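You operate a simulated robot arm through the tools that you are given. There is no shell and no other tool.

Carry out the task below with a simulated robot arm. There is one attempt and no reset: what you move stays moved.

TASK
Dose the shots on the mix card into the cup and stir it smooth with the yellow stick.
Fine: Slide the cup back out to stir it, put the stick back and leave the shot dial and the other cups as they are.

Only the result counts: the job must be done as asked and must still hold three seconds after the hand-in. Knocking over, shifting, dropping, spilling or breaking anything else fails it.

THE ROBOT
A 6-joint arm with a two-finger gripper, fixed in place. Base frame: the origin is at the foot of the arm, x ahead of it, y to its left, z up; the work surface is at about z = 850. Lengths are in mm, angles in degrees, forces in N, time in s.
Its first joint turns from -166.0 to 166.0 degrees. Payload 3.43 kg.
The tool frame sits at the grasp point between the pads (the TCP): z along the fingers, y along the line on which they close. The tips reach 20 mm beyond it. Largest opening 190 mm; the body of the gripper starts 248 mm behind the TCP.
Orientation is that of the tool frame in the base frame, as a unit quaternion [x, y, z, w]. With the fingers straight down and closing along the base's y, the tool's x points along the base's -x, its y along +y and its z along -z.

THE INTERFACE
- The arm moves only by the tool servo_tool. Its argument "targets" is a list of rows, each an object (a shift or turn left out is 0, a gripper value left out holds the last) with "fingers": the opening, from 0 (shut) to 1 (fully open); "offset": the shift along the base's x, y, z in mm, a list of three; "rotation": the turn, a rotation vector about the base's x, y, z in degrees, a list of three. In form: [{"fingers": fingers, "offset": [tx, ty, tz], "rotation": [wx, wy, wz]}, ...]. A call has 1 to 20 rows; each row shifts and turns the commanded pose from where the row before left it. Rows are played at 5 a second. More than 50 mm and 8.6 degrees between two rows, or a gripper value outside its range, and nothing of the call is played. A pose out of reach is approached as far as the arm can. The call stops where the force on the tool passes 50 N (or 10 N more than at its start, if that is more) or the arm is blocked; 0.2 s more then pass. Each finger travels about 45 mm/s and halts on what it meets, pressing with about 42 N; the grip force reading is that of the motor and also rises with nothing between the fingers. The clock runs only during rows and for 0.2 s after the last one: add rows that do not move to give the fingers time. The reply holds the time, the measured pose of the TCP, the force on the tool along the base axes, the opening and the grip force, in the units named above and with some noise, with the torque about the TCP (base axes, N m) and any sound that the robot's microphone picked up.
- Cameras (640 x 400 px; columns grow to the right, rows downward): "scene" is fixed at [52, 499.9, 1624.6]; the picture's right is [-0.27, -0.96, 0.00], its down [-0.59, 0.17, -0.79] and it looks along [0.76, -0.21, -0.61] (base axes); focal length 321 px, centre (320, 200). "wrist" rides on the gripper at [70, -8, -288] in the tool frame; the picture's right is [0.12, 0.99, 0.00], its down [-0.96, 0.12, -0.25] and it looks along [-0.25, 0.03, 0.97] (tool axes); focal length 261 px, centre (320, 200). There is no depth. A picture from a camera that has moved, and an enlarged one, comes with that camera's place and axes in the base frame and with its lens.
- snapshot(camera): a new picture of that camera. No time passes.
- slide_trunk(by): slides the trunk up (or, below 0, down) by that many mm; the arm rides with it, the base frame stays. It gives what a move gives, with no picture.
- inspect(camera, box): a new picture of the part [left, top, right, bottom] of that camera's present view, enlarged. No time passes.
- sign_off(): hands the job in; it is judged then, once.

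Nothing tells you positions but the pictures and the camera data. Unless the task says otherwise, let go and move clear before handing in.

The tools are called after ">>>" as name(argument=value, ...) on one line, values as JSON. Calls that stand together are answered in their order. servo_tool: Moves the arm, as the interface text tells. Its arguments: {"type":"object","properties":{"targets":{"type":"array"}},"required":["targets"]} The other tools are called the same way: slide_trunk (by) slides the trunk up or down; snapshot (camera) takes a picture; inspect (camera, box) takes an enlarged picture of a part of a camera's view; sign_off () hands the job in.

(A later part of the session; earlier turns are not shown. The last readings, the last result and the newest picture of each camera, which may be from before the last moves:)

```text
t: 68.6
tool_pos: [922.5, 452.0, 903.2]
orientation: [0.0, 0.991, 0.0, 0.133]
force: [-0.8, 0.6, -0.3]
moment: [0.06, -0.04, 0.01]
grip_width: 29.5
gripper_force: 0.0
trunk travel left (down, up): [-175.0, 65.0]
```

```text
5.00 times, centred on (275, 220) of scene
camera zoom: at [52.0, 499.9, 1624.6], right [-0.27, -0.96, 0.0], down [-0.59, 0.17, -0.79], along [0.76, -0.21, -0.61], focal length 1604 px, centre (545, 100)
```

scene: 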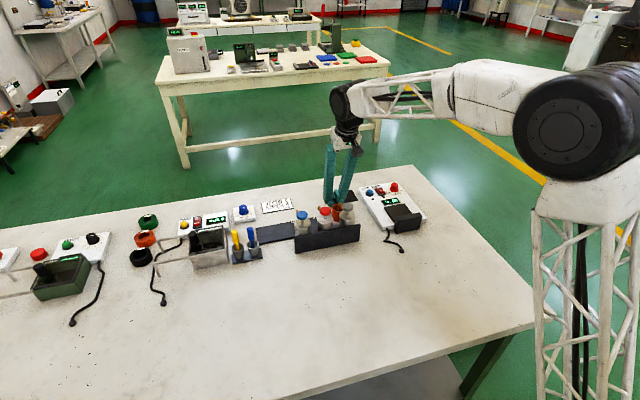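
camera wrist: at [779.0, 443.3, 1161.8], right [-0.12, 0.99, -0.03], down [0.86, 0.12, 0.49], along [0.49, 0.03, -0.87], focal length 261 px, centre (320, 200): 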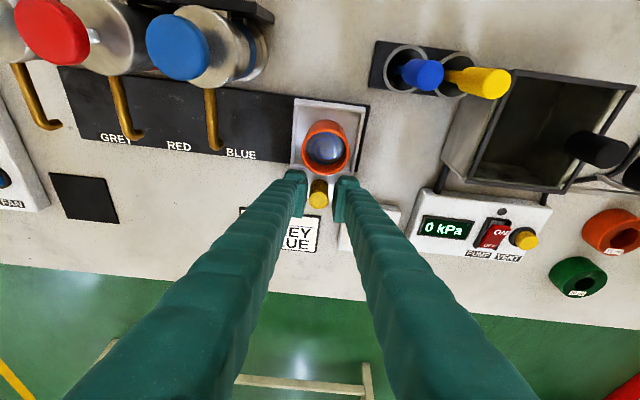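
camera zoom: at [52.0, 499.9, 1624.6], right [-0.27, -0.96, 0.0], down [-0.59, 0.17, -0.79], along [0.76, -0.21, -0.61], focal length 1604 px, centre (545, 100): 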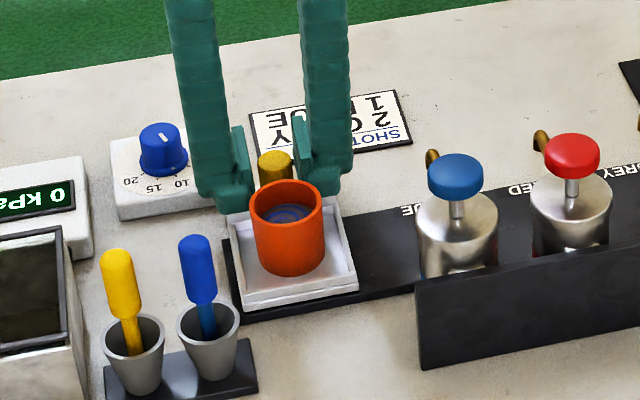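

The cup is back at its starting spot, clear of the spouts. I'll release the knob, rise, straighten the tool, and test whether a vertical tool reaches over the cup for stirring.

>>> servo_tool(targets=[{"offset": [0, -2, 0]}, {"fingers": 0.22}, {}, {}, {"offset": [0, 0, 25]}, {"offset": [0, 0, 45]}, {"offset": [0, 0, 45]}, {"offset": [0, 0, 45]}, {"offset": [-8, 1, 0], "rotation": [0, 2.55, 0]}, {"offset": [-8, 1, 0], "rotation": [0, 2.55, 0]}, {"offset": [-8, 1, 0], "rotation": [0, 2.55, 0]}, {"offset": [-8, 1, 0], "rotation": [0, 2.55, 0]}, {"offset": [-8, 0, 0], "rotation": [0, 2.55, 0]}, {"offset": [-8, 0, 0], "rotation": [0, 2.55, 0]}, {}, {}])

>>> snapshot(camera="wrist")

>>> snapshot(camera="scene")

```text
t: 72.0
tool_pos: [875.5, 454.1, 1063.7]
orientation: [0.0, 1.0, 0.001, 0.0]
force: [-0.2, -0.9, 0.8]
moment: [-0.01, -0.01, -0.01]
grip_width: 41.7
gripper_force: 0.1
trunk travel left (down, up): [-175.0, 65.0]
```

```text
taken
camera wrist: at [804.7, 445.3, 1350.4], right [-0.12, 0.99, 0.0], down [0.96, 0.12, 0.25], along [0.25, 0.03, -0.97], focal length 261 px, centre (320, 200)
```

wrist: 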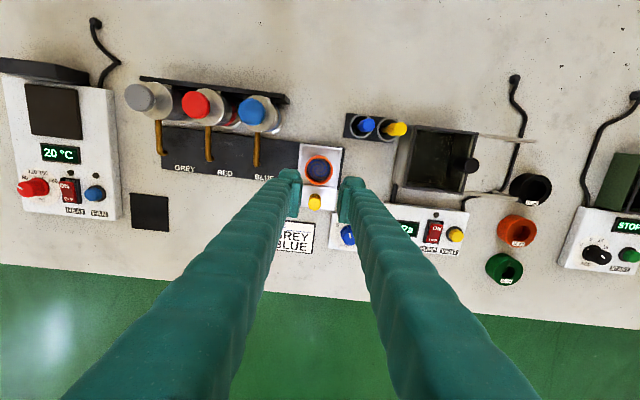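

```text
taken
```

scene: 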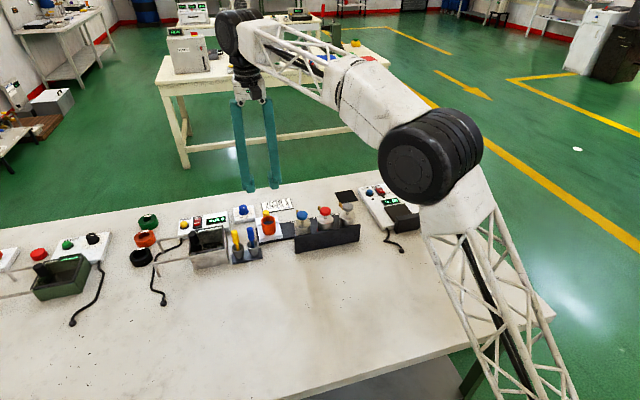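

Vertical reach over the cup works. I'll zoom in on the sticks and the cup from here.

>>> inspect(camera="wrist", box=[340, 95, 420, 155])

>>> inspect(camera="wrist", box=[290, 140, 350, 220])

>>> inspect(camera="scene", box=[215, 210, 275, 270])

```text
6.67 times, centred on (380, 125) of wrist
camera zoom: at [804.7, 445.3, 1350.4], right [-0.12, 0.99, 0.0], down [0.96, 0.12, 0.25], along [0.25, 0.03, -0.97], focal length 1738 px, centre (-80, 700)
```

zoom: 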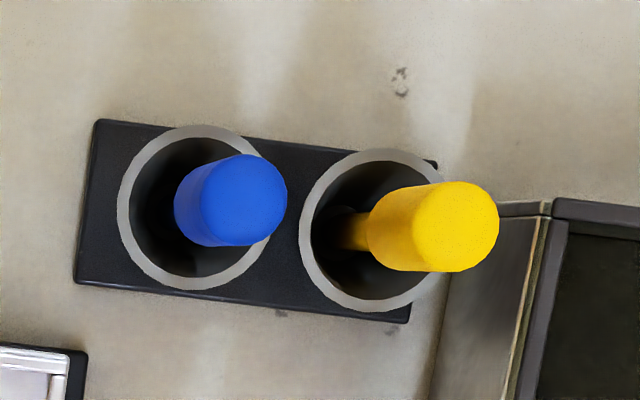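

```text
5.00 times, centred on (320, 180) of wrist
camera zoom: at [804.7, 445.3, 1350.4], right [-0.12, 0.99, 0.0], down [0.96, 0.12, 0.25], along [0.25, 0.03, -0.97], focal length 1303 px, centre (320, 300)
```

zoom: 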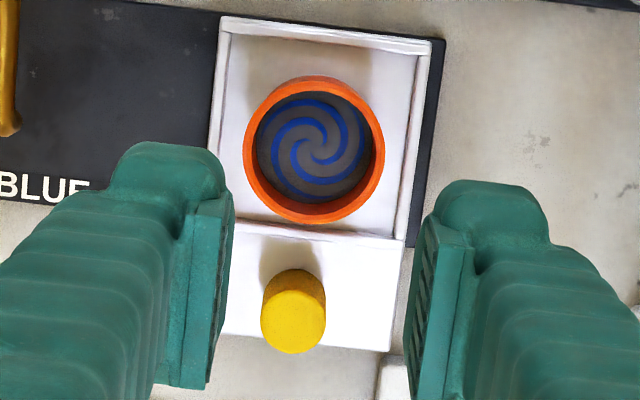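

```text
6.67 times, centred on (245, 240) of scene
camera zoom: at [52.0, 499.9, 1624.6], right [-0.27, -0.96, 0.0], down [-0.59, 0.17, -0.79], along [0.76, -0.21, -0.61], focal length 2138 px, centre (820, -67)
```

zoom: 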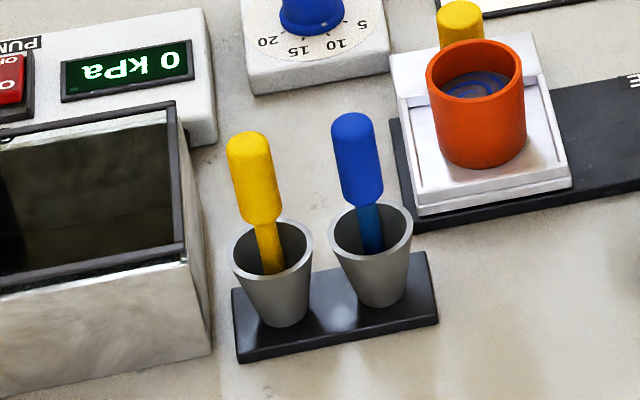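

The yellow stick's top is at about (786, 559, 964) and the holder rim is near z 893. I'll zoom into the cup to gauge its depth and liquid level.

>>> inspect(camera="wrist", box=[300, 150, 340, 190])

>>> inspect(camera="scene", box=[250, 205, 290, 245])

```text
10.00 times, centred on (320, 170) of wrist
camera zoom: at [804.7, 445.3, 1350.4], right [-0.12, 0.99, 0.0], down [0.96, 0.12, 0.25], along [0.25, 0.03, -0.97], focal length 2606 px, centre (320, 500)
```

zoom: 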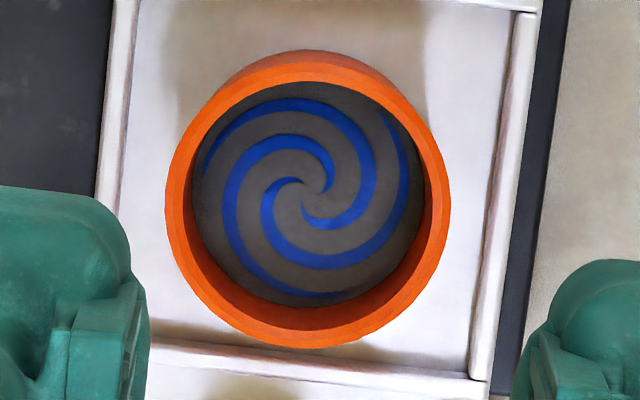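

```text
10.00 times, centred on (270, 225) of scene
camera zoom: at [52.0, 499.9, 1624.6], right [-0.27, -0.96, 0.0], down [-0.59, 0.17, -0.79], along [0.76, -0.21, -0.61], focal length 3208 px, centre (820, -50)
```

zoom: 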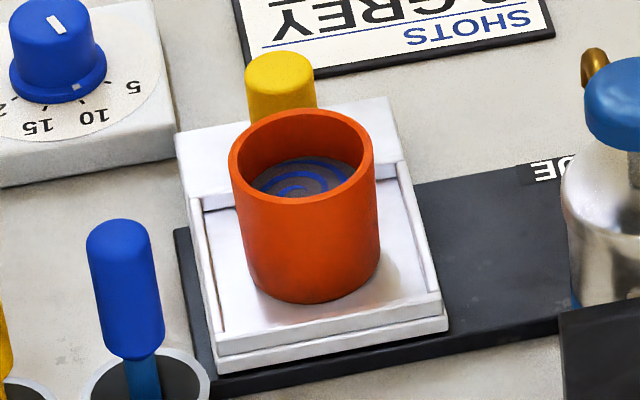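

The cup rim is near z 917 with liquid about 17 mm below it. I'll yaw the gripper 90° so the fingers close along x, well clear of the blue stick, and move above the yellow stick.

>>> servo_tool(targets=[{"offset": [-7.4, 8.7, 0], "rotation": [0, 0, 7.5]}, {"offset": [-7.4, 8.7, 0], "rotation": [0, 0, 7.5]}, {"offset": [-7.4, 8.7, 0], "rotation": [0, 0, 7.5]}, {"offset": [-7.4, 8.7, 0], "rotation": [0, 0, 7.5]}, {"offset": [-7.4, 8.7, 0], "rotation": [0, 0, 7.5]}, {"offset": [-7.4, 8.7, 0], "rotation": [0, 0, 7.5]}, {"offset": [-7.4, 8.7, 0], "rotation": [0, 0, 7.5]}, {"offset": [-7.4, 8.7, 0], "rotation": [0, 0, 7.5]}, {"offset": [-7.4, 8.7, 0], "rotation": [0, 0, 7.5]}, {"offset": [-7.4, 8.7, 0], "rotation": [0, 0, 7.5]}, {"offset": [-7.4, 8.7, 0], "rotation": [0, 0, 7.5]}, {"offset": [-7.4, 8.7, 0], "rotation": [0, 0, 7.5]}, {}, {}])

>>> snapshot(camera="wrist")

>>> snapshot(camera="scene")

```text
t: 75.0
tool_pos: [786.5, 556.7, 1063.3]
orientation: [0.707, -0.707, -0.001, 0.001]
force: [0.3, 0.0, 0.4]
moment: [0.0, -0.02, -0.02]
grip_width: 42.1
gripper_force: 0.0
trunk travel left (down, up): [-175.0, 65.0]
```

```text
taken
camera wrist: at [794.8, 488.1, 1350.9], right [-0.99, -0.12, 0.0], down [-0.12, 0.96, 0.25], along [-0.03, 0.25, -0.97], focal length 261 px, centre (320, 200)
```

wrist: 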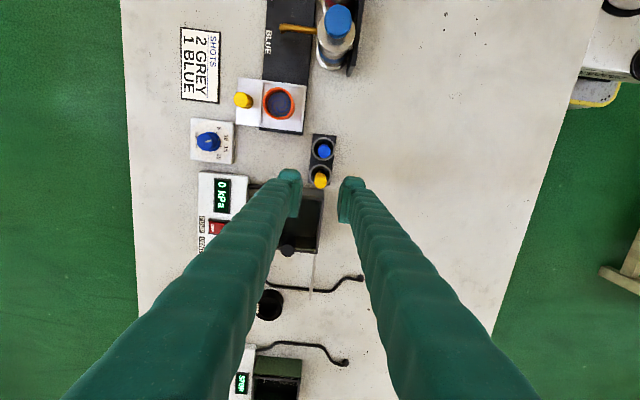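

```text
taken
```

scene: 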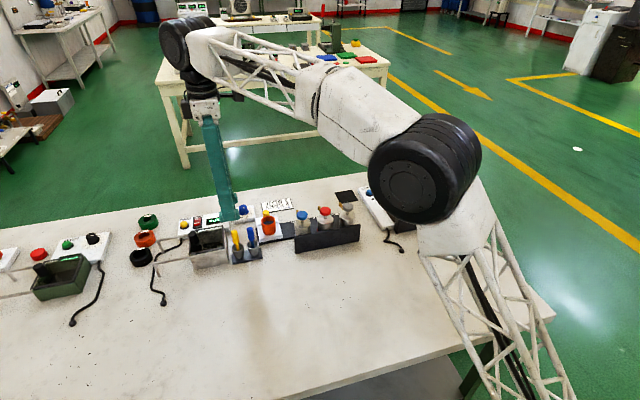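

>>> inspect(camera="wrist", box=[280, 125, 360, 205])

```text
5.00 times, centred on (320, 165) of wrist
camera zoom: at [794.8, 488.1, 1350.9], right [-0.99, -0.12, 0.0], down [-0.12, 0.96, 0.25], along [-0.03, 0.25, -0.97], focal length 1303 px, centre (320, 375)
```

zoom: 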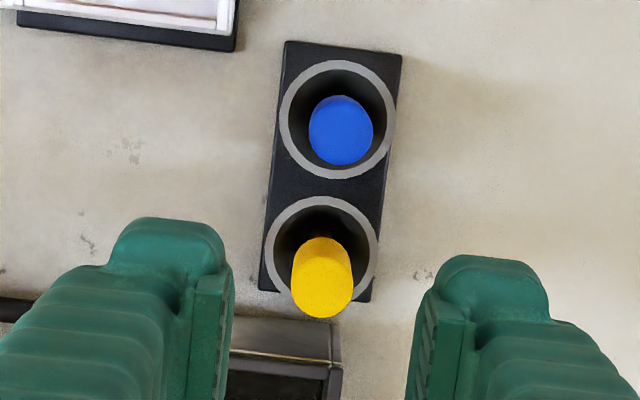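

The stick is vertical and centred at about (785, 560). I'll fine-tune and descend around its handle.

>>> servo_tool(targets=[{"offset": [-1.5, 2, -20]}, {"offset": [0, 0, -30]}, {"offset": [0, 0, -28]}, {}, {}])

>>> inspect(camera="wrist", box=[270, 125, 370, 225])

>>> inspect(camera="scene", box=[205, 190, 285, 270])

```text
t: 76.2
tool_pos: [783.9, 560.7, 983.9]
orientation: [-0.707, 0.707, 0.001, 0.0]
force: [-0.6, 0.1, 0.6]
moment: [-0.03, -0.03, -0.06]
grip_width: 41.5
gripper_force: 0.1
trunk travel left (down, up): [-175.0, 65.0]
```

```text
4.00 times, centred on (320, 175) of wrist
camera zoom: at [793.2, 490.5, 1272.9], right [-0.99, -0.12, 0.0], down [-0.12, 0.96, 0.25], along [-0.03, 0.25, -0.97], focal length 1043 px, centre (320, 300)
```

zoom: 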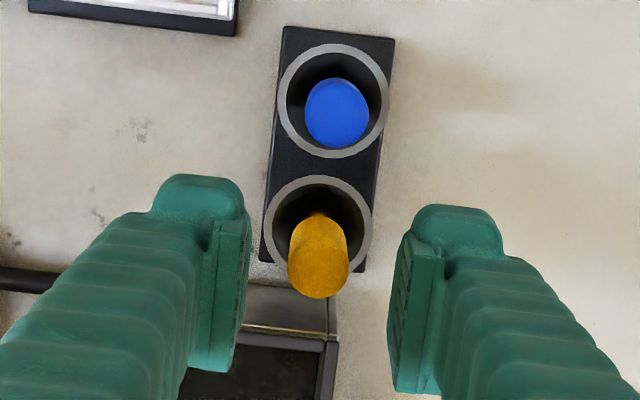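

```text
5.00 times, centred on (245, 230) of scene
camera zoom: at [52.0, 499.9, 1624.6], right [-0.27, -0.96, 0.0], down [-0.59, 0.17, -0.79], along [0.76, -0.21, -0.61], focal length 1604 px, centre (695, 50)
```

zoom: 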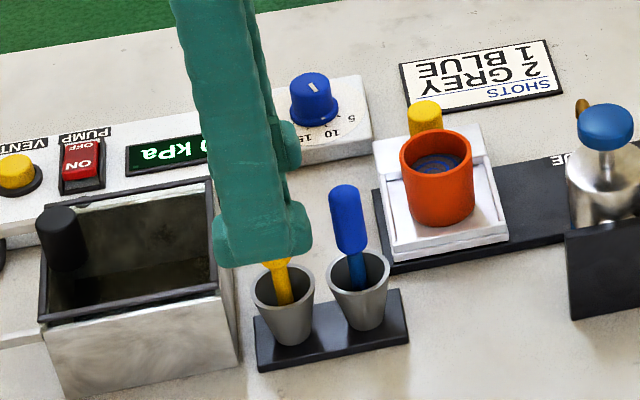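

>>> servo_tool(targets=[{"offset": [0, 0, -15]}, {"offset": [0, 0, -15]}, {"offset": [0, 0, -9]}, {}])

>>> inspect(camera="wrist", box=[270, 125, 370, 225])

>>> inspect(camera="scene", box=[205, 190, 285, 270])

```text
t: 77.2
tool_pos: [784.0, 559.6, 945.6]
orientation: [0.707, -0.707, -0.001, 0.0]
force: [0.9, -0.7, -0.4]
moment: [0.04, -0.02, 0.01]
grip_width: 41.9
gripper_force: 0.0
trunk travel left (down, up): [-175.0, 65.0]
```

```text
4.00 times, centred on (320, 175) of wrist
camera zoom: at [793.2, 490.2, 1233.6], right [-0.99, -0.12, 0.0], down [-0.12, 0.96, 0.25], along [-0.03, 0.25, -0.97], focal length 1043 px, centre (320, 300)
```

zoom: 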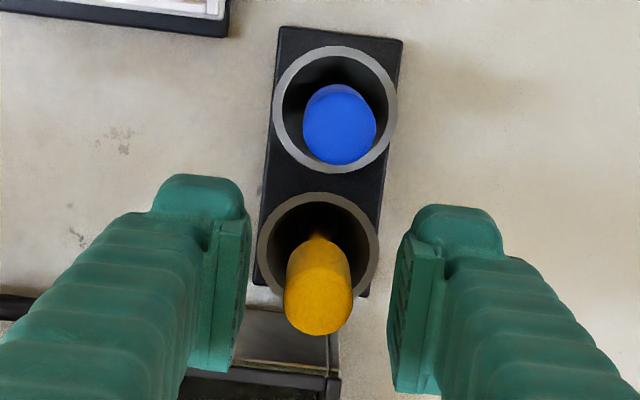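

```text
5.00 times, centred on (245, 230) of scene
camera zoom: at [52.0, 499.9, 1624.6], right [-0.27, -0.96, 0.0], down [-0.59, 0.17, -0.79], along [0.76, -0.21, -0.61], focal length 1604 px, centre (695, 50)
```

zoom: 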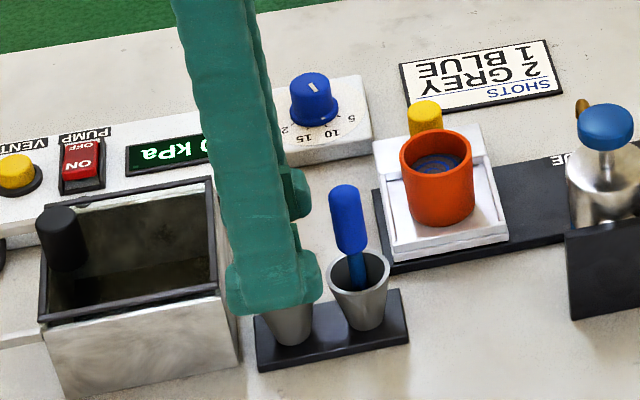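

I'll drop slightly lower for a fuller grip on the handle, then close.

>>> servo_tool(targets=[{"offset": [0, 0, -6]}, {}, {"fingers": 0.0}, {}, {}, {}, {}, {}])

>>> inspect(camera="wrist", box=[270, 125, 370, 225])

>>> inspect(camera="scene", box=[205, 190, 285, 270])

```text
t: 79.0
tool_pos: [784.9, 559.7, 940.3]
orientation: [-0.707, 0.707, 0.0, 0.0]
force: [-0.1, -0.1, 0.0]
moment: [-0.01, 0.04, -0.01]
grip_width: 15.5
gripper_force: 41.5
trunk travel left (down, up): [-175.0, 65.0]
```

```text
4.00 times, centred on (320, 175) of wrist
camera zoom: at [793.1, 490.2, 1227.6], right [-0.99, -0.12, 0.0], down [-0.12, 0.96, 0.25], along [-0.03, 0.25, -0.97], focal length 1043 px, centre (320, 300)
```

zoom: 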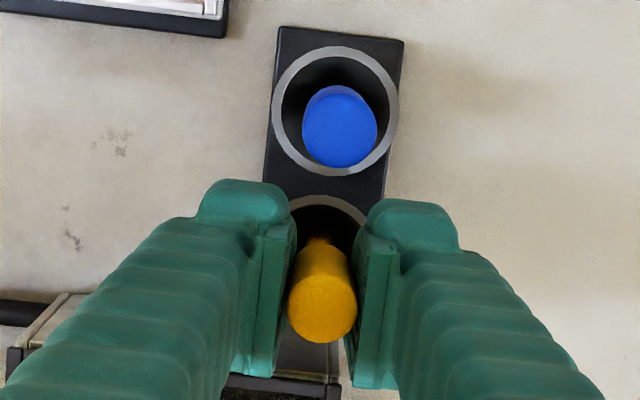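

```text
5.00 times, centred on (245, 230) of scene
camera zoom: at [52.0, 499.9, 1624.6], right [-0.27, -0.96, 0.0], down [-0.59, 0.17, -0.79], along [0.76, -0.21, -0.61], focal length 1604 px, centre (695, 50)
```

zoom: 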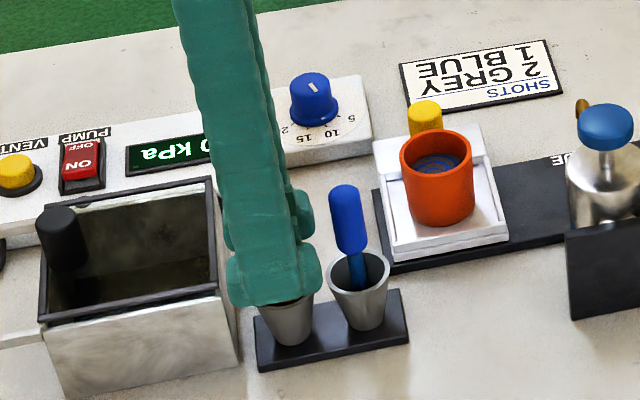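

The handle is gripped (15.5 mm, 41 N). I'll lift straight up, tracking offsets so I can put it back in exactly the same spot.

>>> servo_tool(targets=[{"offset": [0, 0, 10]}, {"offset": [0, 0, 20]}, {"offset": [0, 0, 30]}, {"offset": [0, 0, 30]}, {"offset": [0, 0, 30]}, {}])

>>> snapshot(camera="wrist")

>>> inspect(camera="scene", box=[195, 160, 295, 260])

>>> inspect(camera="wrist", box=[270, 125, 370, 225])

```text
t: 80.4
tool_pos: [783.4, 560.8, 1060.8]
orientation: [-0.707, 0.707, 0.001, -0.001]
force: [0.2, -0.2, -0.2]
moment: [0.01, 0.01, -0.01]
grip_width: 15.4
gripper_force: 42.1
trunk travel left (down, up): [-175.0, 65.0]
```

```text
taken
camera wrist: at [793.3, 490.4, 1347.2], right [-0.99, -0.12, 0.0], down [-0.12, 0.96, 0.25], along [-0.03, 0.25, -0.97], focal length 261 px, centre (320, 200)
```

wrist: 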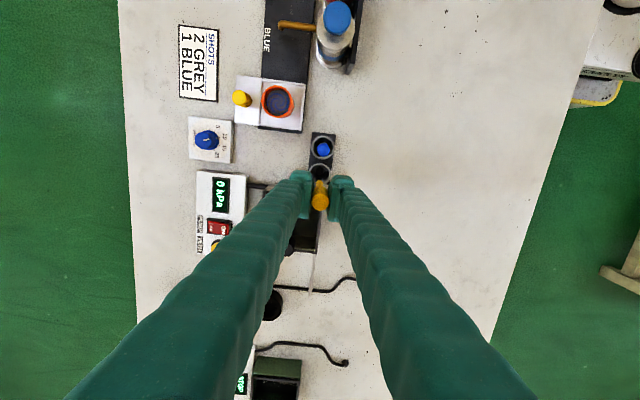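

```text
4.00 times, centred on (245, 210) of scene
camera zoom: at [52.0, 499.9, 1624.6], right [-0.27, -0.96, 0.0], down [-0.59, 0.17, -0.79], along [0.76, -0.21, -0.61], focal length 1283 px, centre (620, 160)
```

zoom: 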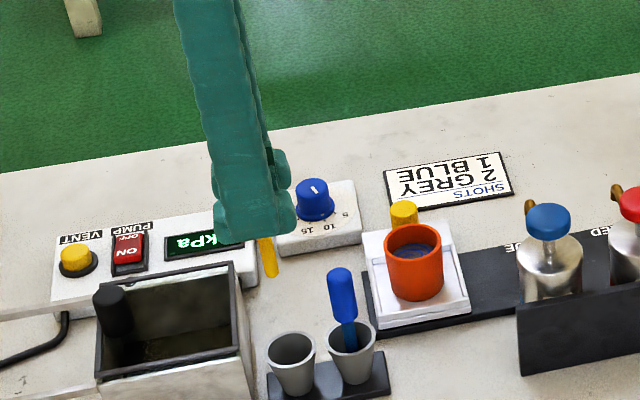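

```text
4.00 times, centred on (320, 175) of wrist
camera zoom: at [793.3, 490.4, 1347.2], right [-0.99, -0.12, 0.0], down [-0.12, 0.96, 0.25], along [-0.03, 0.25, -0.97], focal length 1043 px, centre (320, 300)
```

zoom: 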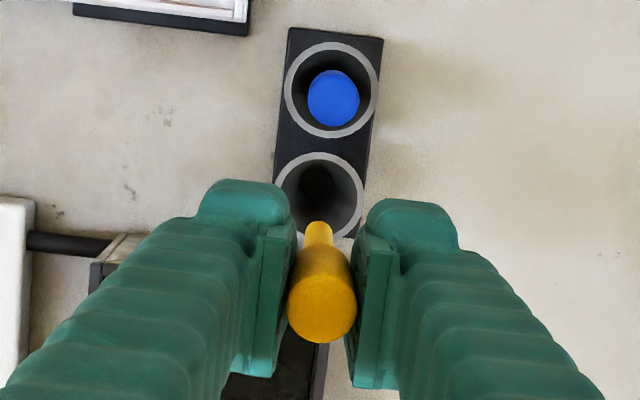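

The stick is held cleanly, with its tip about 83 mm below the TCP. I'll measure the cup centre from this viewpoint before moving over it.

>>> inspect(camera="wrist", box=[230, 60, 330, 140])

```text
5.00 times, centred on (280, 100) of wrist
camera zoom: at [793.3, 490.4, 1347.2], right [-0.99, -0.12, 0.0], down [-0.12, 0.96, 0.25], along [-0.03, 0.25, -0.97], focal length 1303 px, centre (520, 700)
```

zoom: 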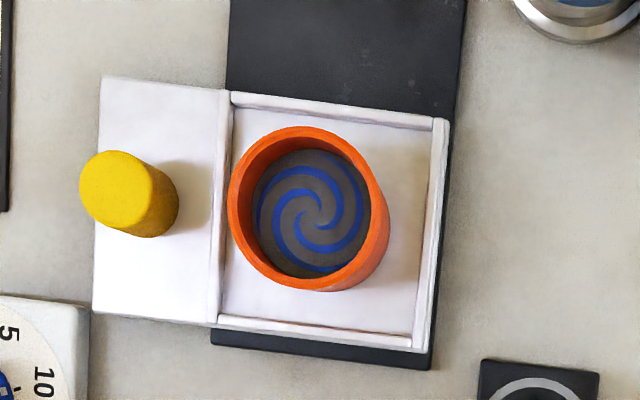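

The cup centre is at about (865.5, 451.5). I'll carry the stick above it and check centring.

>>> servo_tool(targets=[{"offset": [10, -13.6, 5]}, {"offset": [20, -27.2, 0]}, {"offset": [20, -27.2, 0]}, {"offset": [20, -27.2, 0]}, {"offset": [10.2, -13.7, 0]}, {}, {}])

>>> snapshot(camera="wrist")

>>> inspect(camera="wrist", box=[280, 125, 360, 205])

>>> inspect(camera="scene", box=[225, 165, 305, 245])

```text
t: 82.0
tool_pos: [864.0, 451.0, 1064.6]
orientation: [0.707, -0.707, -0.001, 0.0]
force: [0.0, 1.3, 0.2]
moment: [0.02, 0.04, -0.03]
grip_width: 15.6
gripper_force: 41.7
trunk travel left (down, up): [-175.0, 65.0]
```

```text
taken
camera wrist: at [873.1, 381.2, 1352.4], right [-0.99, -0.12, 0.0], down [-0.12, 0.96, 0.25], along [-0.03, 0.25, -0.97], focal length 261 px, centre (320, 200)
```

wrist: 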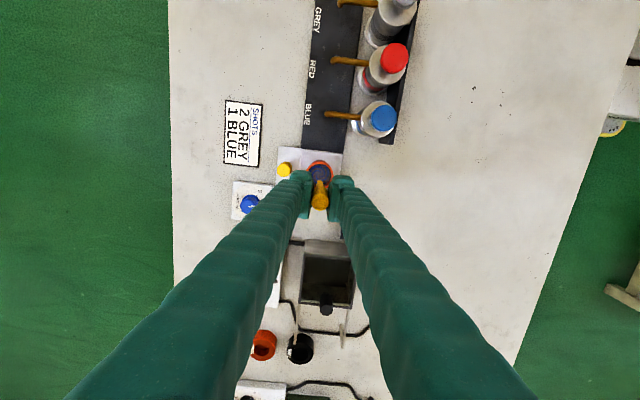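

```text
5.00 times, centred on (320, 165) of wrist
camera zoom: at [873.1, 381.2, 1352.4], right [-0.99, -0.12, 0.0], down [-0.12, 0.96, 0.25], along [-0.03, 0.25, -0.97], focal length 1303 px, centre (320, 375)
```

zoom: 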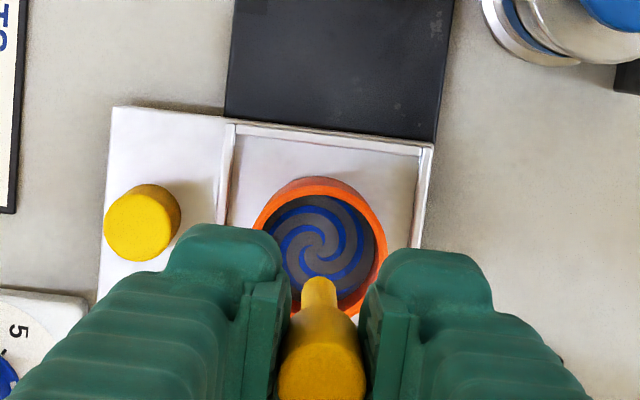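

```text
5.00 times, centred on (265, 205) of scene
camera zoom: at [52.0, 499.9, 1624.6], right [-0.27, -0.96, 0.0], down [-0.59, 0.17, -0.79], along [0.76, -0.21, -0.61], focal length 1604 px, centre (595, 175)
```

zoom: 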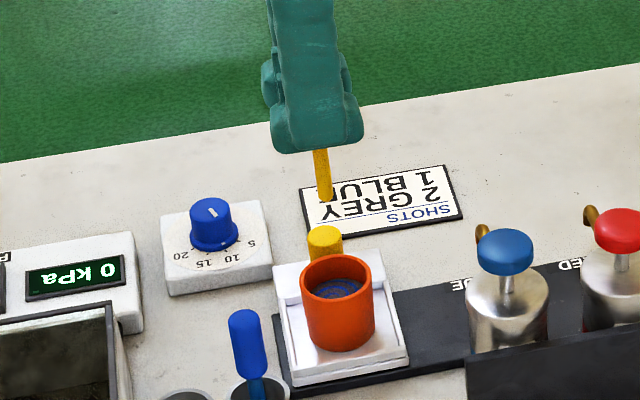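

The stick is centred over the cup. I'll lower in stages and watch the force.

>>> servo_tool(targets=[{"offset": [0, 0, -20]}, {"offset": [0, 0, -20]}, {"offset": [0, 0, -14]}, {}])

>>> inspect(camera="wrist", box=[280, 125, 360, 205])

>>> inspect(camera="scene", box=[240, 180, 300, 240])

```text
t: 83.0
tool_pos: [862.0, 451.7, 1011.8]
orientation: [0.707, -0.707, 0.0, 0.001]
force: [0.7, -0.9, -0.9]
moment: [0.01, -0.02, -0.03]
grip_width: 15.7
gripper_force: 42.1
trunk travel left (down, up): [-175.0, 65.0]
```

```text
5.00 times, centred on (320, 165) of wrist
camera zoom: at [872.9, 381.2, 1298.0], right [-0.99, -0.12, 0.0], down [-0.12, 0.96, 0.25], along [-0.03, 0.25, -0.97], focal length 1303 px, centre (320, 375)
```

zoom: 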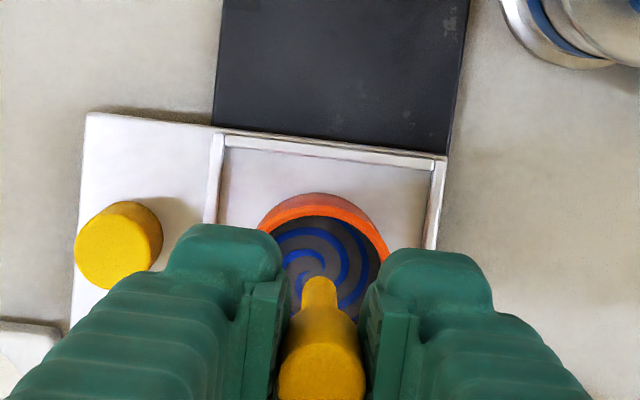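

```text
6.67 times, centred on (270, 210) of scene
camera zoom: at [52.0, 499.9, 1624.6], right [-0.27, -0.96, 0.0], down [-0.59, 0.17, -0.79], along [0.76, -0.21, -0.61], focal length 2138 px, centre (653, 133)
```

zoom: 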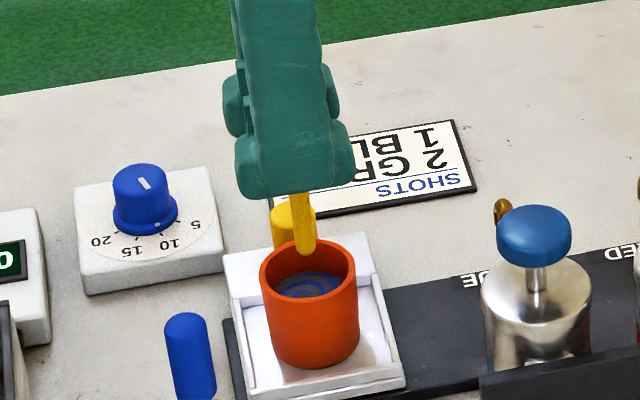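

>>> servo_tool(targets=[{"offset": [0, 0, -10]}, {"offset": [0, 0, -10]}, {"offset": [0, 0, -10]}, {"offset": [0, 0, -6]}, {}])

>>> inspect(camera="wrist", box=[280, 125, 360, 205])

>>> inspect(camera="scene", box=[240, 180, 300, 240])

```text
t: 84.2
tool_pos: [865.0, 450.7, 975.1]
orientation: [0.708, -0.707, -0.001, 0.001]
force: [0.3, 0.2, -0.4]
moment: [0.0, 0.01, 0.0]
grip_width: 15.3
gripper_force: 42.0
trunk travel left (down, up): [-175.0, 65.0]
```

```text
5.00 times, centred on (320, 165) of wrist
camera zoom: at [873.8, 381.1, 1262.5], right [-0.99, -0.12, 0.0], down [-0.12, 0.96, 0.25], along [-0.03, 0.25, -0.97], focal length 1303 px, centre (320, 375)
```

zoom: 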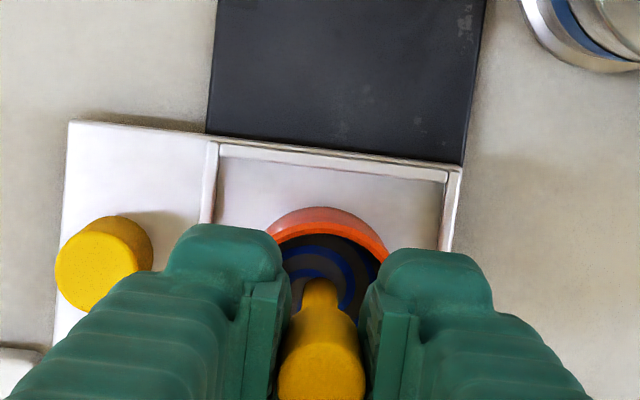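

```text
6.67 times, centred on (270, 210) of scene
camera zoom: at [52.0, 499.9, 1624.6], right [-0.27, -0.96, 0.0], down [-0.59, 0.17, -0.79], along [0.76, -0.21, -0.61], focal length 2138 px, centre (653, 133)
```

zoom: 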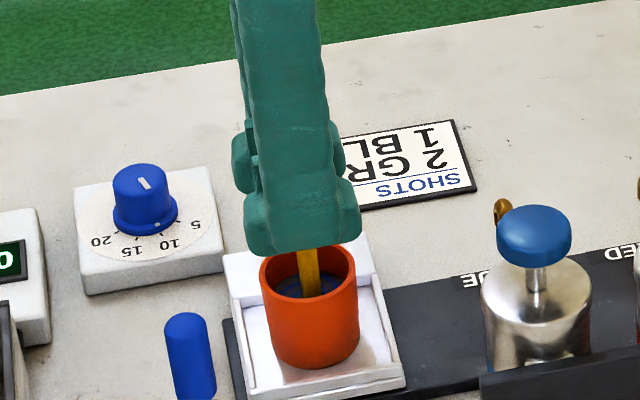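

The tip is in the liquid with no contact force. I'll lower a little more and start gentle 8 mm circles.

>>> servo_tool(targets=[{"offset": [0, 0, -2.5]}, {"offset": [0, 0, -2.5]}, {"offset": [4, 0, 0]}, {"offset": [4, 0, 0]}, {"offset": [-1.53, 4.7, 0]}, {"offset": [-4, 2.91, 0]}, {"offset": [-4.94, 0, 0]}, {"offset": [-4, -2.91, 0]}, {"offset": [-1.53, -4.7, 0]}, {"offset": [1.53, -4.7, 0]}, {"offset": [4, -2.91, 0]}, {"offset": [4.94, 0, 0]}, {"offset": [4, 2.91, 0]}, {"offset": [1.53, 4.7, 0]}])

>>> inspect(camera="wrist", box=[280, 125, 360, 205])

>>> inspect(camera="scene", box=[240, 180, 300, 240])

```text
t: 87.2
tool_pos: [871.7, 450.9, 970.0]
orientation: [0.707, -0.707, 0.0, 0.0]
force: [0.1, -0.5, 0.9]
moment: [0.0, 0.03, -0.01]
grip_width: 15.4
gripper_force: 42.3
trunk travel left (down, up): [-175.0, 65.0]
```

```text
5.00 times, centred on (320, 165) of wrist
camera zoom: at [881.9, 381.4, 1257.4], right [-0.99, -0.12, 0.0], down [-0.12, 0.96, 0.25], along [-0.03, 0.25, -0.97], focal length 1303 px, centre (320, 375)
```

zoom: 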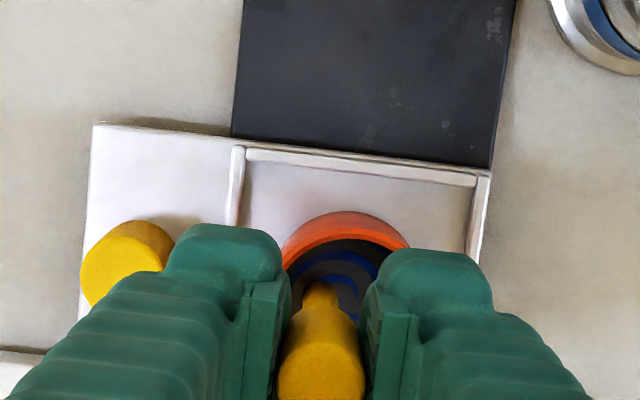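

```text
6.67 times, centred on (270, 210) of scene
camera zoom: at [52.0, 499.9, 1624.6], right [-0.27, -0.96, 0.0], down [-0.59, 0.17, -0.79], along [0.76, -0.21, -0.61], focal length 2138 px, centre (653, 133)
```

zoom: 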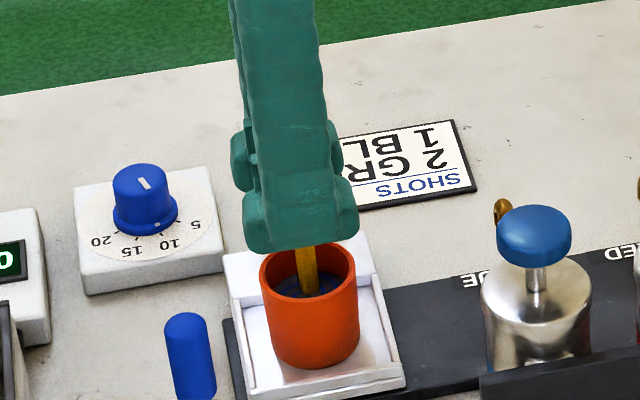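

No contact, and the cup isn't disturbed. I'll keep circling.

>>> servo_tool(targets=[{"offset": [-1.53, 4.7, 0]}, {"offset": [-4, 2.91, 0]}, {"offset": [-4.94, 0, 0]}, {"offset": [-4, -2.91, 0]}, {"offset": [-1.53, -4.7, 0]}, {"offset": [1.53, -4.7, 0]}, {"offset": [4, -2.91, 0]}, {"offset": [4.94, 0, 0]}, {"offset": [4, 2.91, 0]}, {"offset": [1.53, 4.7, 0]}, {"offset": [-1.53, 4.7, 0]}, {"offset": [-4, 2.91, 0]}, {"offset": [-4.94, 0, 0]}, {"offset": [-4, -2.91, 0]}, {"offset": [-1.53, -4.7, 0]}, {"offset": [1.53, -4.7, 0]}, {"offset": [4, -2.91, 0]}, {"offset": [4.94, 0, 0]}, {"offset": [4, 2.91, 0]}, {"offset": [1.53, 4.7, 0]}])

>>> inspect(camera="wrist", box=[300, 150, 350, 200])

>>> inspect(camera="scene", box=[250, 200, 290, 240])

```text
t: 91.4
tool_pos: [871.6, 450.7, 968.2]
orientation: [0.708, -0.706, -0.001, 0.0]
force: [-0.5, -0.1, -0.9]
moment: [0.01, 0.01, -0.04]
grip_width: 15.6
gripper_force: 41.8
trunk travel left (down, up): [-175.0, 65.0]
```

```text
8.00 times, centred on (325, 175) of wrist
camera zoom: at [881.8, 381.6, 1257.4], right [-0.99, -0.12, 0.0], down [-0.12, 0.96, 0.25], along [-0.03, 0.25, -0.97], focal length 2085 px, centre (280, 400)
```

zoom: 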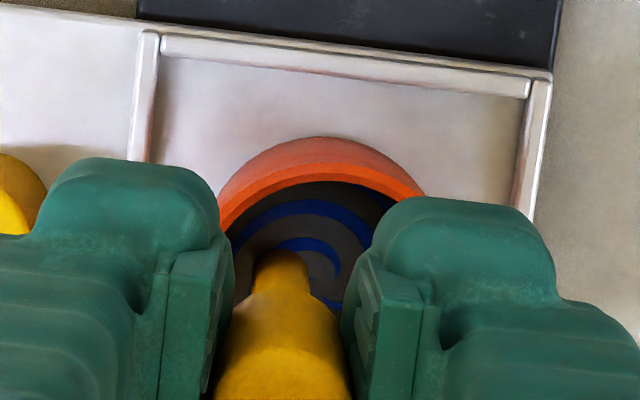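

```text
10.00 times, centred on (270, 220) of scene
camera zoom: at [52.0, 499.9, 1624.6], right [-0.27, -0.96, 0.0], down [-0.59, 0.17, -0.79], along [0.76, -0.21, -0.61], focal length 3208 px, centre (820, 0)
```

zoom: 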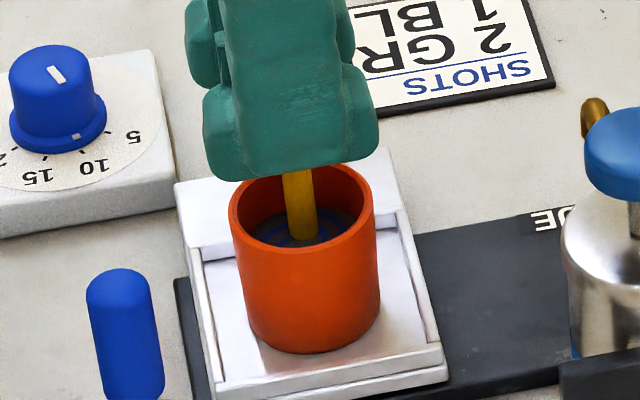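

Blue streaks are still visible after three turns. I'll go about 3 mm deeper and keep stirring.

>>> servo_tool(targets=[{"offset": [-1.53, 4.7, -1.5]}, {"offset": [-4, 2.91, -1.5]}, {"offset": [-4.94, 0, 0]}, {"offset": [-4, -2.91, 0]}, {"offset": [-1.53, -4.7, 0]}, {"offset": [1.53, -4.7, 0]}, {"offset": [4, -2.91, 0]}, {"offset": [4.94, 0, 0]}, {"offset": [4, 2.91, 0]}, {"offset": [1.53, 4.7, 0]}, {"offset": [-1.53, 4.7, 0]}, {"offset": [-4, 2.91, 0]}, {"offset": [-4.94, 0, 0]}, {"offset": [-4, -2.91, 0]}, {"offset": [-1.53, -4.7, 0]}, {"offset": [1.53, -4.7, 0]}, {"offset": [4, -2.91, 0]}, {"offset": [4.94, 0, 0]}, {"offset": [4, 2.91, 0]}, {"offset": [1.53, 4.7, 0]}])

>>> inspect(camera="wrist", box=[300, 150, 350, 200])

>>> inspect(camera="scene", box=[250, 200, 290, 240])

```text
t: 95.6
tool_pos: [871.7, 451.4, 966.9]
orientation: [-0.707, 0.707, 0.0, -0.001]
force: [-0.1, 0.0, -1.5]
moment: [0.0, 0.0, -0.03]
grip_width: 15.6
gripper_force: 42.0
trunk travel left (down, up): [-175.0, 65.0]
```

```text
8.00 times, centred on (325, 175) of wrist
camera zoom: at [881.9, 381.1, 1254.4], right [-0.99, -0.12, 0.0], down [-0.12, 0.96, 0.25], along [-0.03, 0.25, -0.97], focal length 2085 px, centre (280, 400)
```

zoom: 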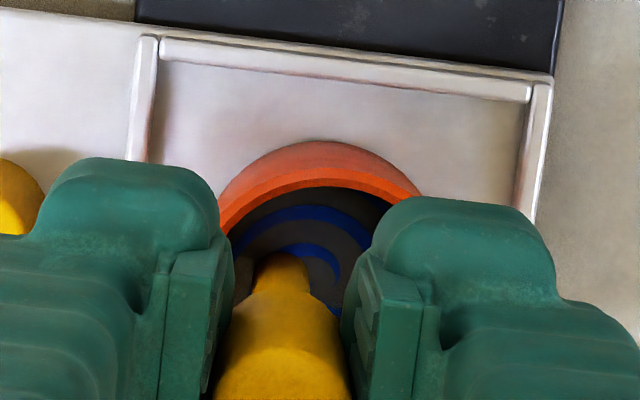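

```text
10.00 times, centred on (270, 220) of scene
camera zoom: at [52.0, 499.9, 1624.6], right [-0.27, -0.96, 0.0], down [-0.59, 0.17, -0.79], along [0.76, -0.21, -0.61], focal length 3208 px, centre (820, 0)
```

zoom: 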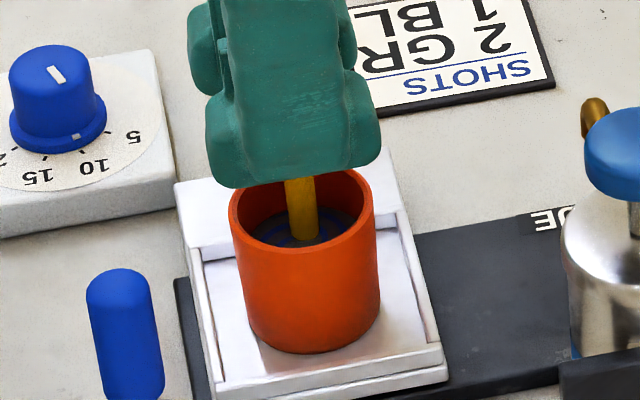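

The stick is well submerged, but the streaks haven't smoothed out yet. I'll stir somewhat faster and slightly wider.

>>> servo_tool(targets=[{"offset": [1, 0, 0]}, {"offset": [-2.64, 6.36, 0]}, {"offset": [-6.36, 2.64, 0]}, {"offset": [-6.36, -2.64, 0]}, {"offset": [-2.64, -6.36, 0]}, {"offset": [2.64, -6.36, 0]}, {"offset": [6.36, -2.64, 0]}, {"offset": [6.36, 2.64, 0]}, {"offset": [2.64, 6.36, 0]}, {"offset": [-2.64, 6.36, 0]}, {"offset": [-6.36, 2.64, 0]}, {"offset": [-6.36, -2.64, 0]}, {"offset": [-2.64, -6.36, 0]}, {"offset": [2.64, -6.36, 0]}, {"offset": [6.36, -2.64, 0]}, {"offset": [6.36, 2.64, 0]}, {"offset": [2.64, 6.36, 0]}])

>>> inspect(camera="wrist", box=[300, 150, 350, 200])

>>> inspect(camera="scene", box=[250, 200, 290, 240])

```text
t: 99.2
tool_pos: [874.1, 451.5, 966.0]
orientation: [0.707, -0.707, -0.001, 0.001]
force: [-0.6, -0.1, 0.0]
moment: [0.01, -0.03, 0.02]
grip_width: 15.6
gripper_force: 42.2
trunk travel left (down, up): [-175.0, 65.0]
```

```text
8.00 times, centred on (325, 175) of wrist
camera zoom: at [882.9, 381.6, 1254.0], right [-0.99, -0.12, 0.0], down [-0.12, 0.96, 0.25], along [-0.03, 0.25, -0.97], focal length 2085 px, centre (280, 400)
```

zoom: 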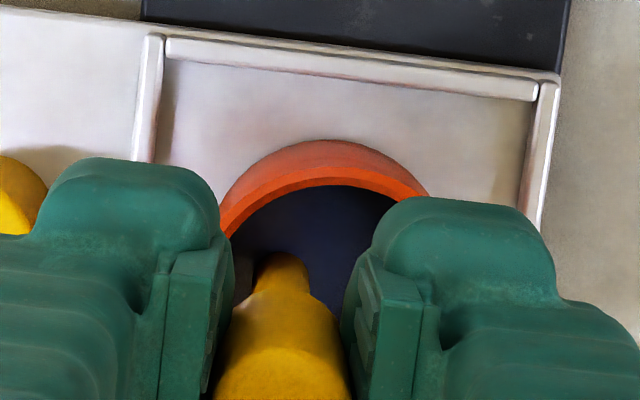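

```text
10.00 times, centred on (270, 220) of scene
camera zoom: at [52.0, 499.9, 1624.6], right [-0.27, -0.96, 0.0], down [-0.59, 0.17, -0.79], along [0.76, -0.21, -0.61], focal length 3208 px, centre (820, 0)
```

zoom: 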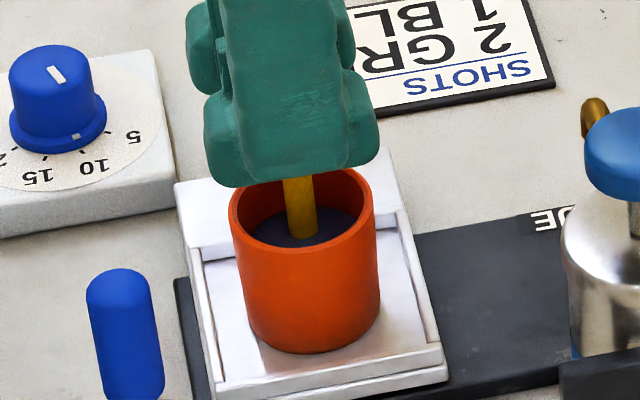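

The liquid is now a uniform dark navy. I'll do one more turn for margin, go back to centre, and lift slowly, pausing inside the cup so any drops fall back in.

>>> servo_tool(targets=[{"offset": [-2.64, 6.36, 0]}, {"offset": [-6.36, 2.64, 0]}, {"offset": [-6.36, -2.64, 0]}, {"offset": [-2.64, -6.36, 0]}, {"offset": [2.64, -6.36, 0]}, {"offset": [6.36, -2.64, 0]}, {"offset": [6.36, 2.64, 0]}, {"offset": [2.64, 6.36, 0]}, {"offset": [-4.5, 0, 0]}, {"offset": [-4.5, 0, 0]}, {}, {"offset": [0, 0, 8]}, {"offset": [0, 0, 8]}, {"offset": [0, 0, 8]}, {}, {}, {}])

>>> inspect(camera="wrist", box=[280, 125, 360, 205])

>>> inspect(camera="scene", box=[240, 190, 300, 250])

```text
t: 102.8
tool_pos: [863.3, 451.0, 991.4]
orientation: [-0.707, 0.707, 0.001, 0.0]
force: [0.3, 0.0, -1.1]
moment: [-0.02, -0.01, -0.03]
grip_width: 15.6
gripper_force: 42.0
trunk travel left (down, up): [-175.0, 65.0]
```

```text
5.00 times, centred on (320, 165) of wrist
camera zoom: at [873.8, 381.5, 1278.8], right [-0.99, -0.12, 0.0], down [-0.12, 0.96, 0.25], along [-0.03, 0.25, -0.97], focal length 1303 px, centre (320, 375)
```

zoom: 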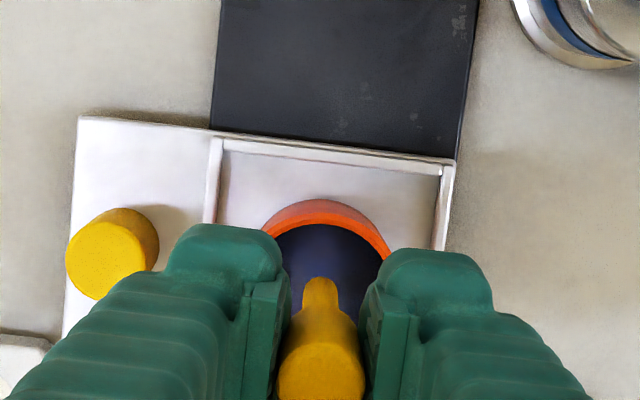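

```text
6.67 times, centred on (270, 220) of scene
camera zoom: at [52.0, 499.9, 1624.6], right [-0.27, -0.96, 0.0], down [-0.59, 0.17, -0.79], along [0.76, -0.21, -0.61], focal length 2138 px, centre (653, 67)
```

zoom: 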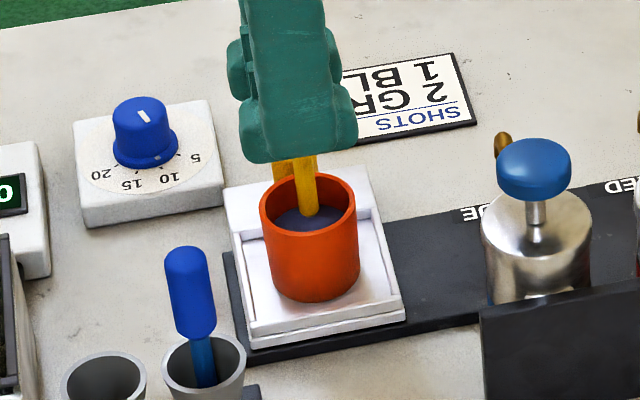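

The mix is smooth. I'll lift out, carry the stick back over its holder, and check alignment.

>>> servo_tool(targets=[{}, {}, {}, {"offset": [0, 0, 12]}, {"offset": [0, 0, 20]}, {"offset": [0, 0, 25]}, {"offset": [0, 0, 17]}, {}, {"offset": [-10.2, 13.7, 0]}, {"offset": [-20, 27.2, 0]}, {"offset": [-20, 27.2, 0]}, {"offset": [-20, 27.2, 0]}, {"offset": [-10, 13.6, 0]}, {}, {}])

>>> inspect(camera="wrist", box=[270, 125, 370, 225])

>>> inspect(camera="scene", box=[195, 160, 295, 260])

```text
t: 106.0
tool_pos: [784.8, 560.5, 1065.1]
orientation: [-0.707, 0.707, 0.0, -0.001]
force: [-0.2, -0.7, -0.9]
moment: [0.01, 0.02, -0.02]
grip_width: 15.5
gripper_force: 41.7
trunk travel left (down, up): [-175.0, 65.0]
```

```text
4.00 times, centred on (320, 175) of wrist
camera zoom: at [794.0, 490.2, 1353.3], right [-0.99, -0.12, 0.0], down [-0.12, 0.96, 0.25], along [-0.03, 0.25, -0.97], focal length 1043 px, centre (320, 300)
```

zoom: 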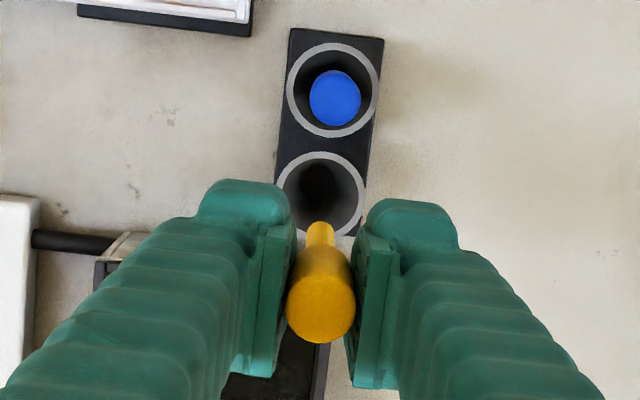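

```text
4.00 times, centred on (245, 210) of scene
camera zoom: at [52.0, 499.9, 1624.6], right [-0.27, -0.96, 0.0], down [-0.59, 0.17, -0.79], along [0.76, -0.21, -0.61], focal length 1283 px, centre (620, 160)
```

zoom: 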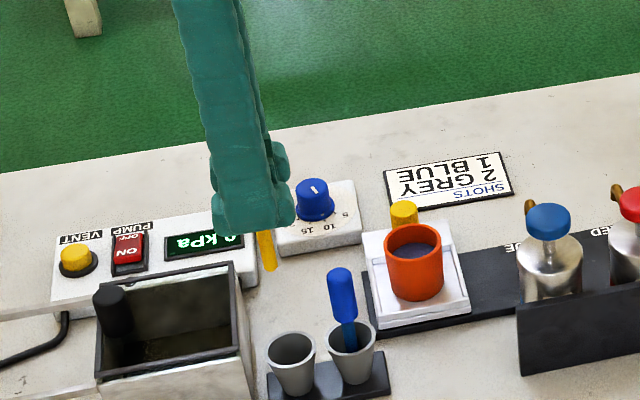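

The stick lines up with its holder exactly as when I lifted it. I'll lower it in.

>>> servo_tool(targets=[{"offset": [0, 0, -20]}, {"offset": [0, 0, -20]}, {"offset": [0, 0, -15]}, {"offset": [0, 0, -15]}, {}, {}])

>>> inspect(camera="scene", box=[205, 190, 285, 270])

>>> inspect(camera="wrist", box=[270, 125, 370, 225])

```text
t: 107.4
tool_pos: [785.4, 560.3, 994.6]
orientation: [0.707, -0.707, -0.001, 0.0]
force: [0.4, -0.3, -0.5]
moment: [-0.02, 0.03, -0.03]
grip_width: 15.6
gripper_force: 41.8
trunk travel left (down, up): [-175.0, 65.0]
```

```text
5.00 times, centred on (245, 230) of scene
camera zoom: at [52.0, 499.9, 1624.6], right [-0.27, -0.96, 0.0], down [-0.59, 0.17, -0.79], along [0.76, -0.21, -0.61], focal length 1604 px, centre (695, 50)
```

zoom: 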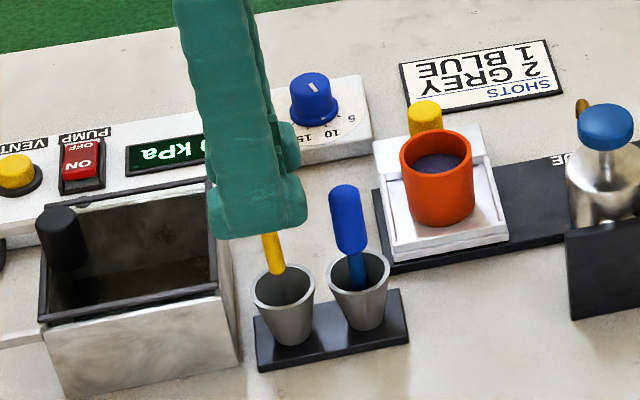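

```text
4.00 times, centred on (320, 175) of wrist
camera zoom: at [793.9, 490.7, 1282.5], right [-0.99, -0.12, 0.0], down [-0.12, 0.96, 0.25], along [-0.03, 0.25, -0.97], focal length 1043 px, centre (320, 300)
```

zoom: 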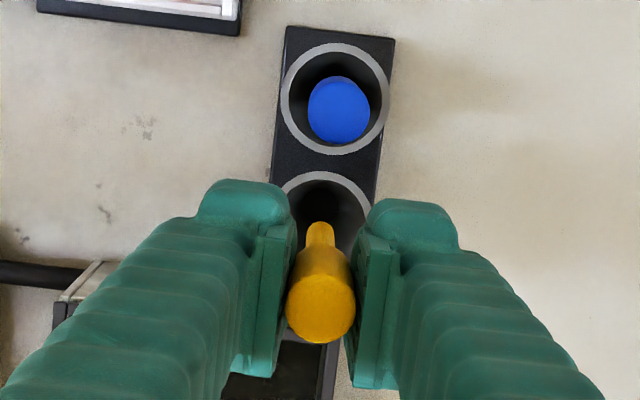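

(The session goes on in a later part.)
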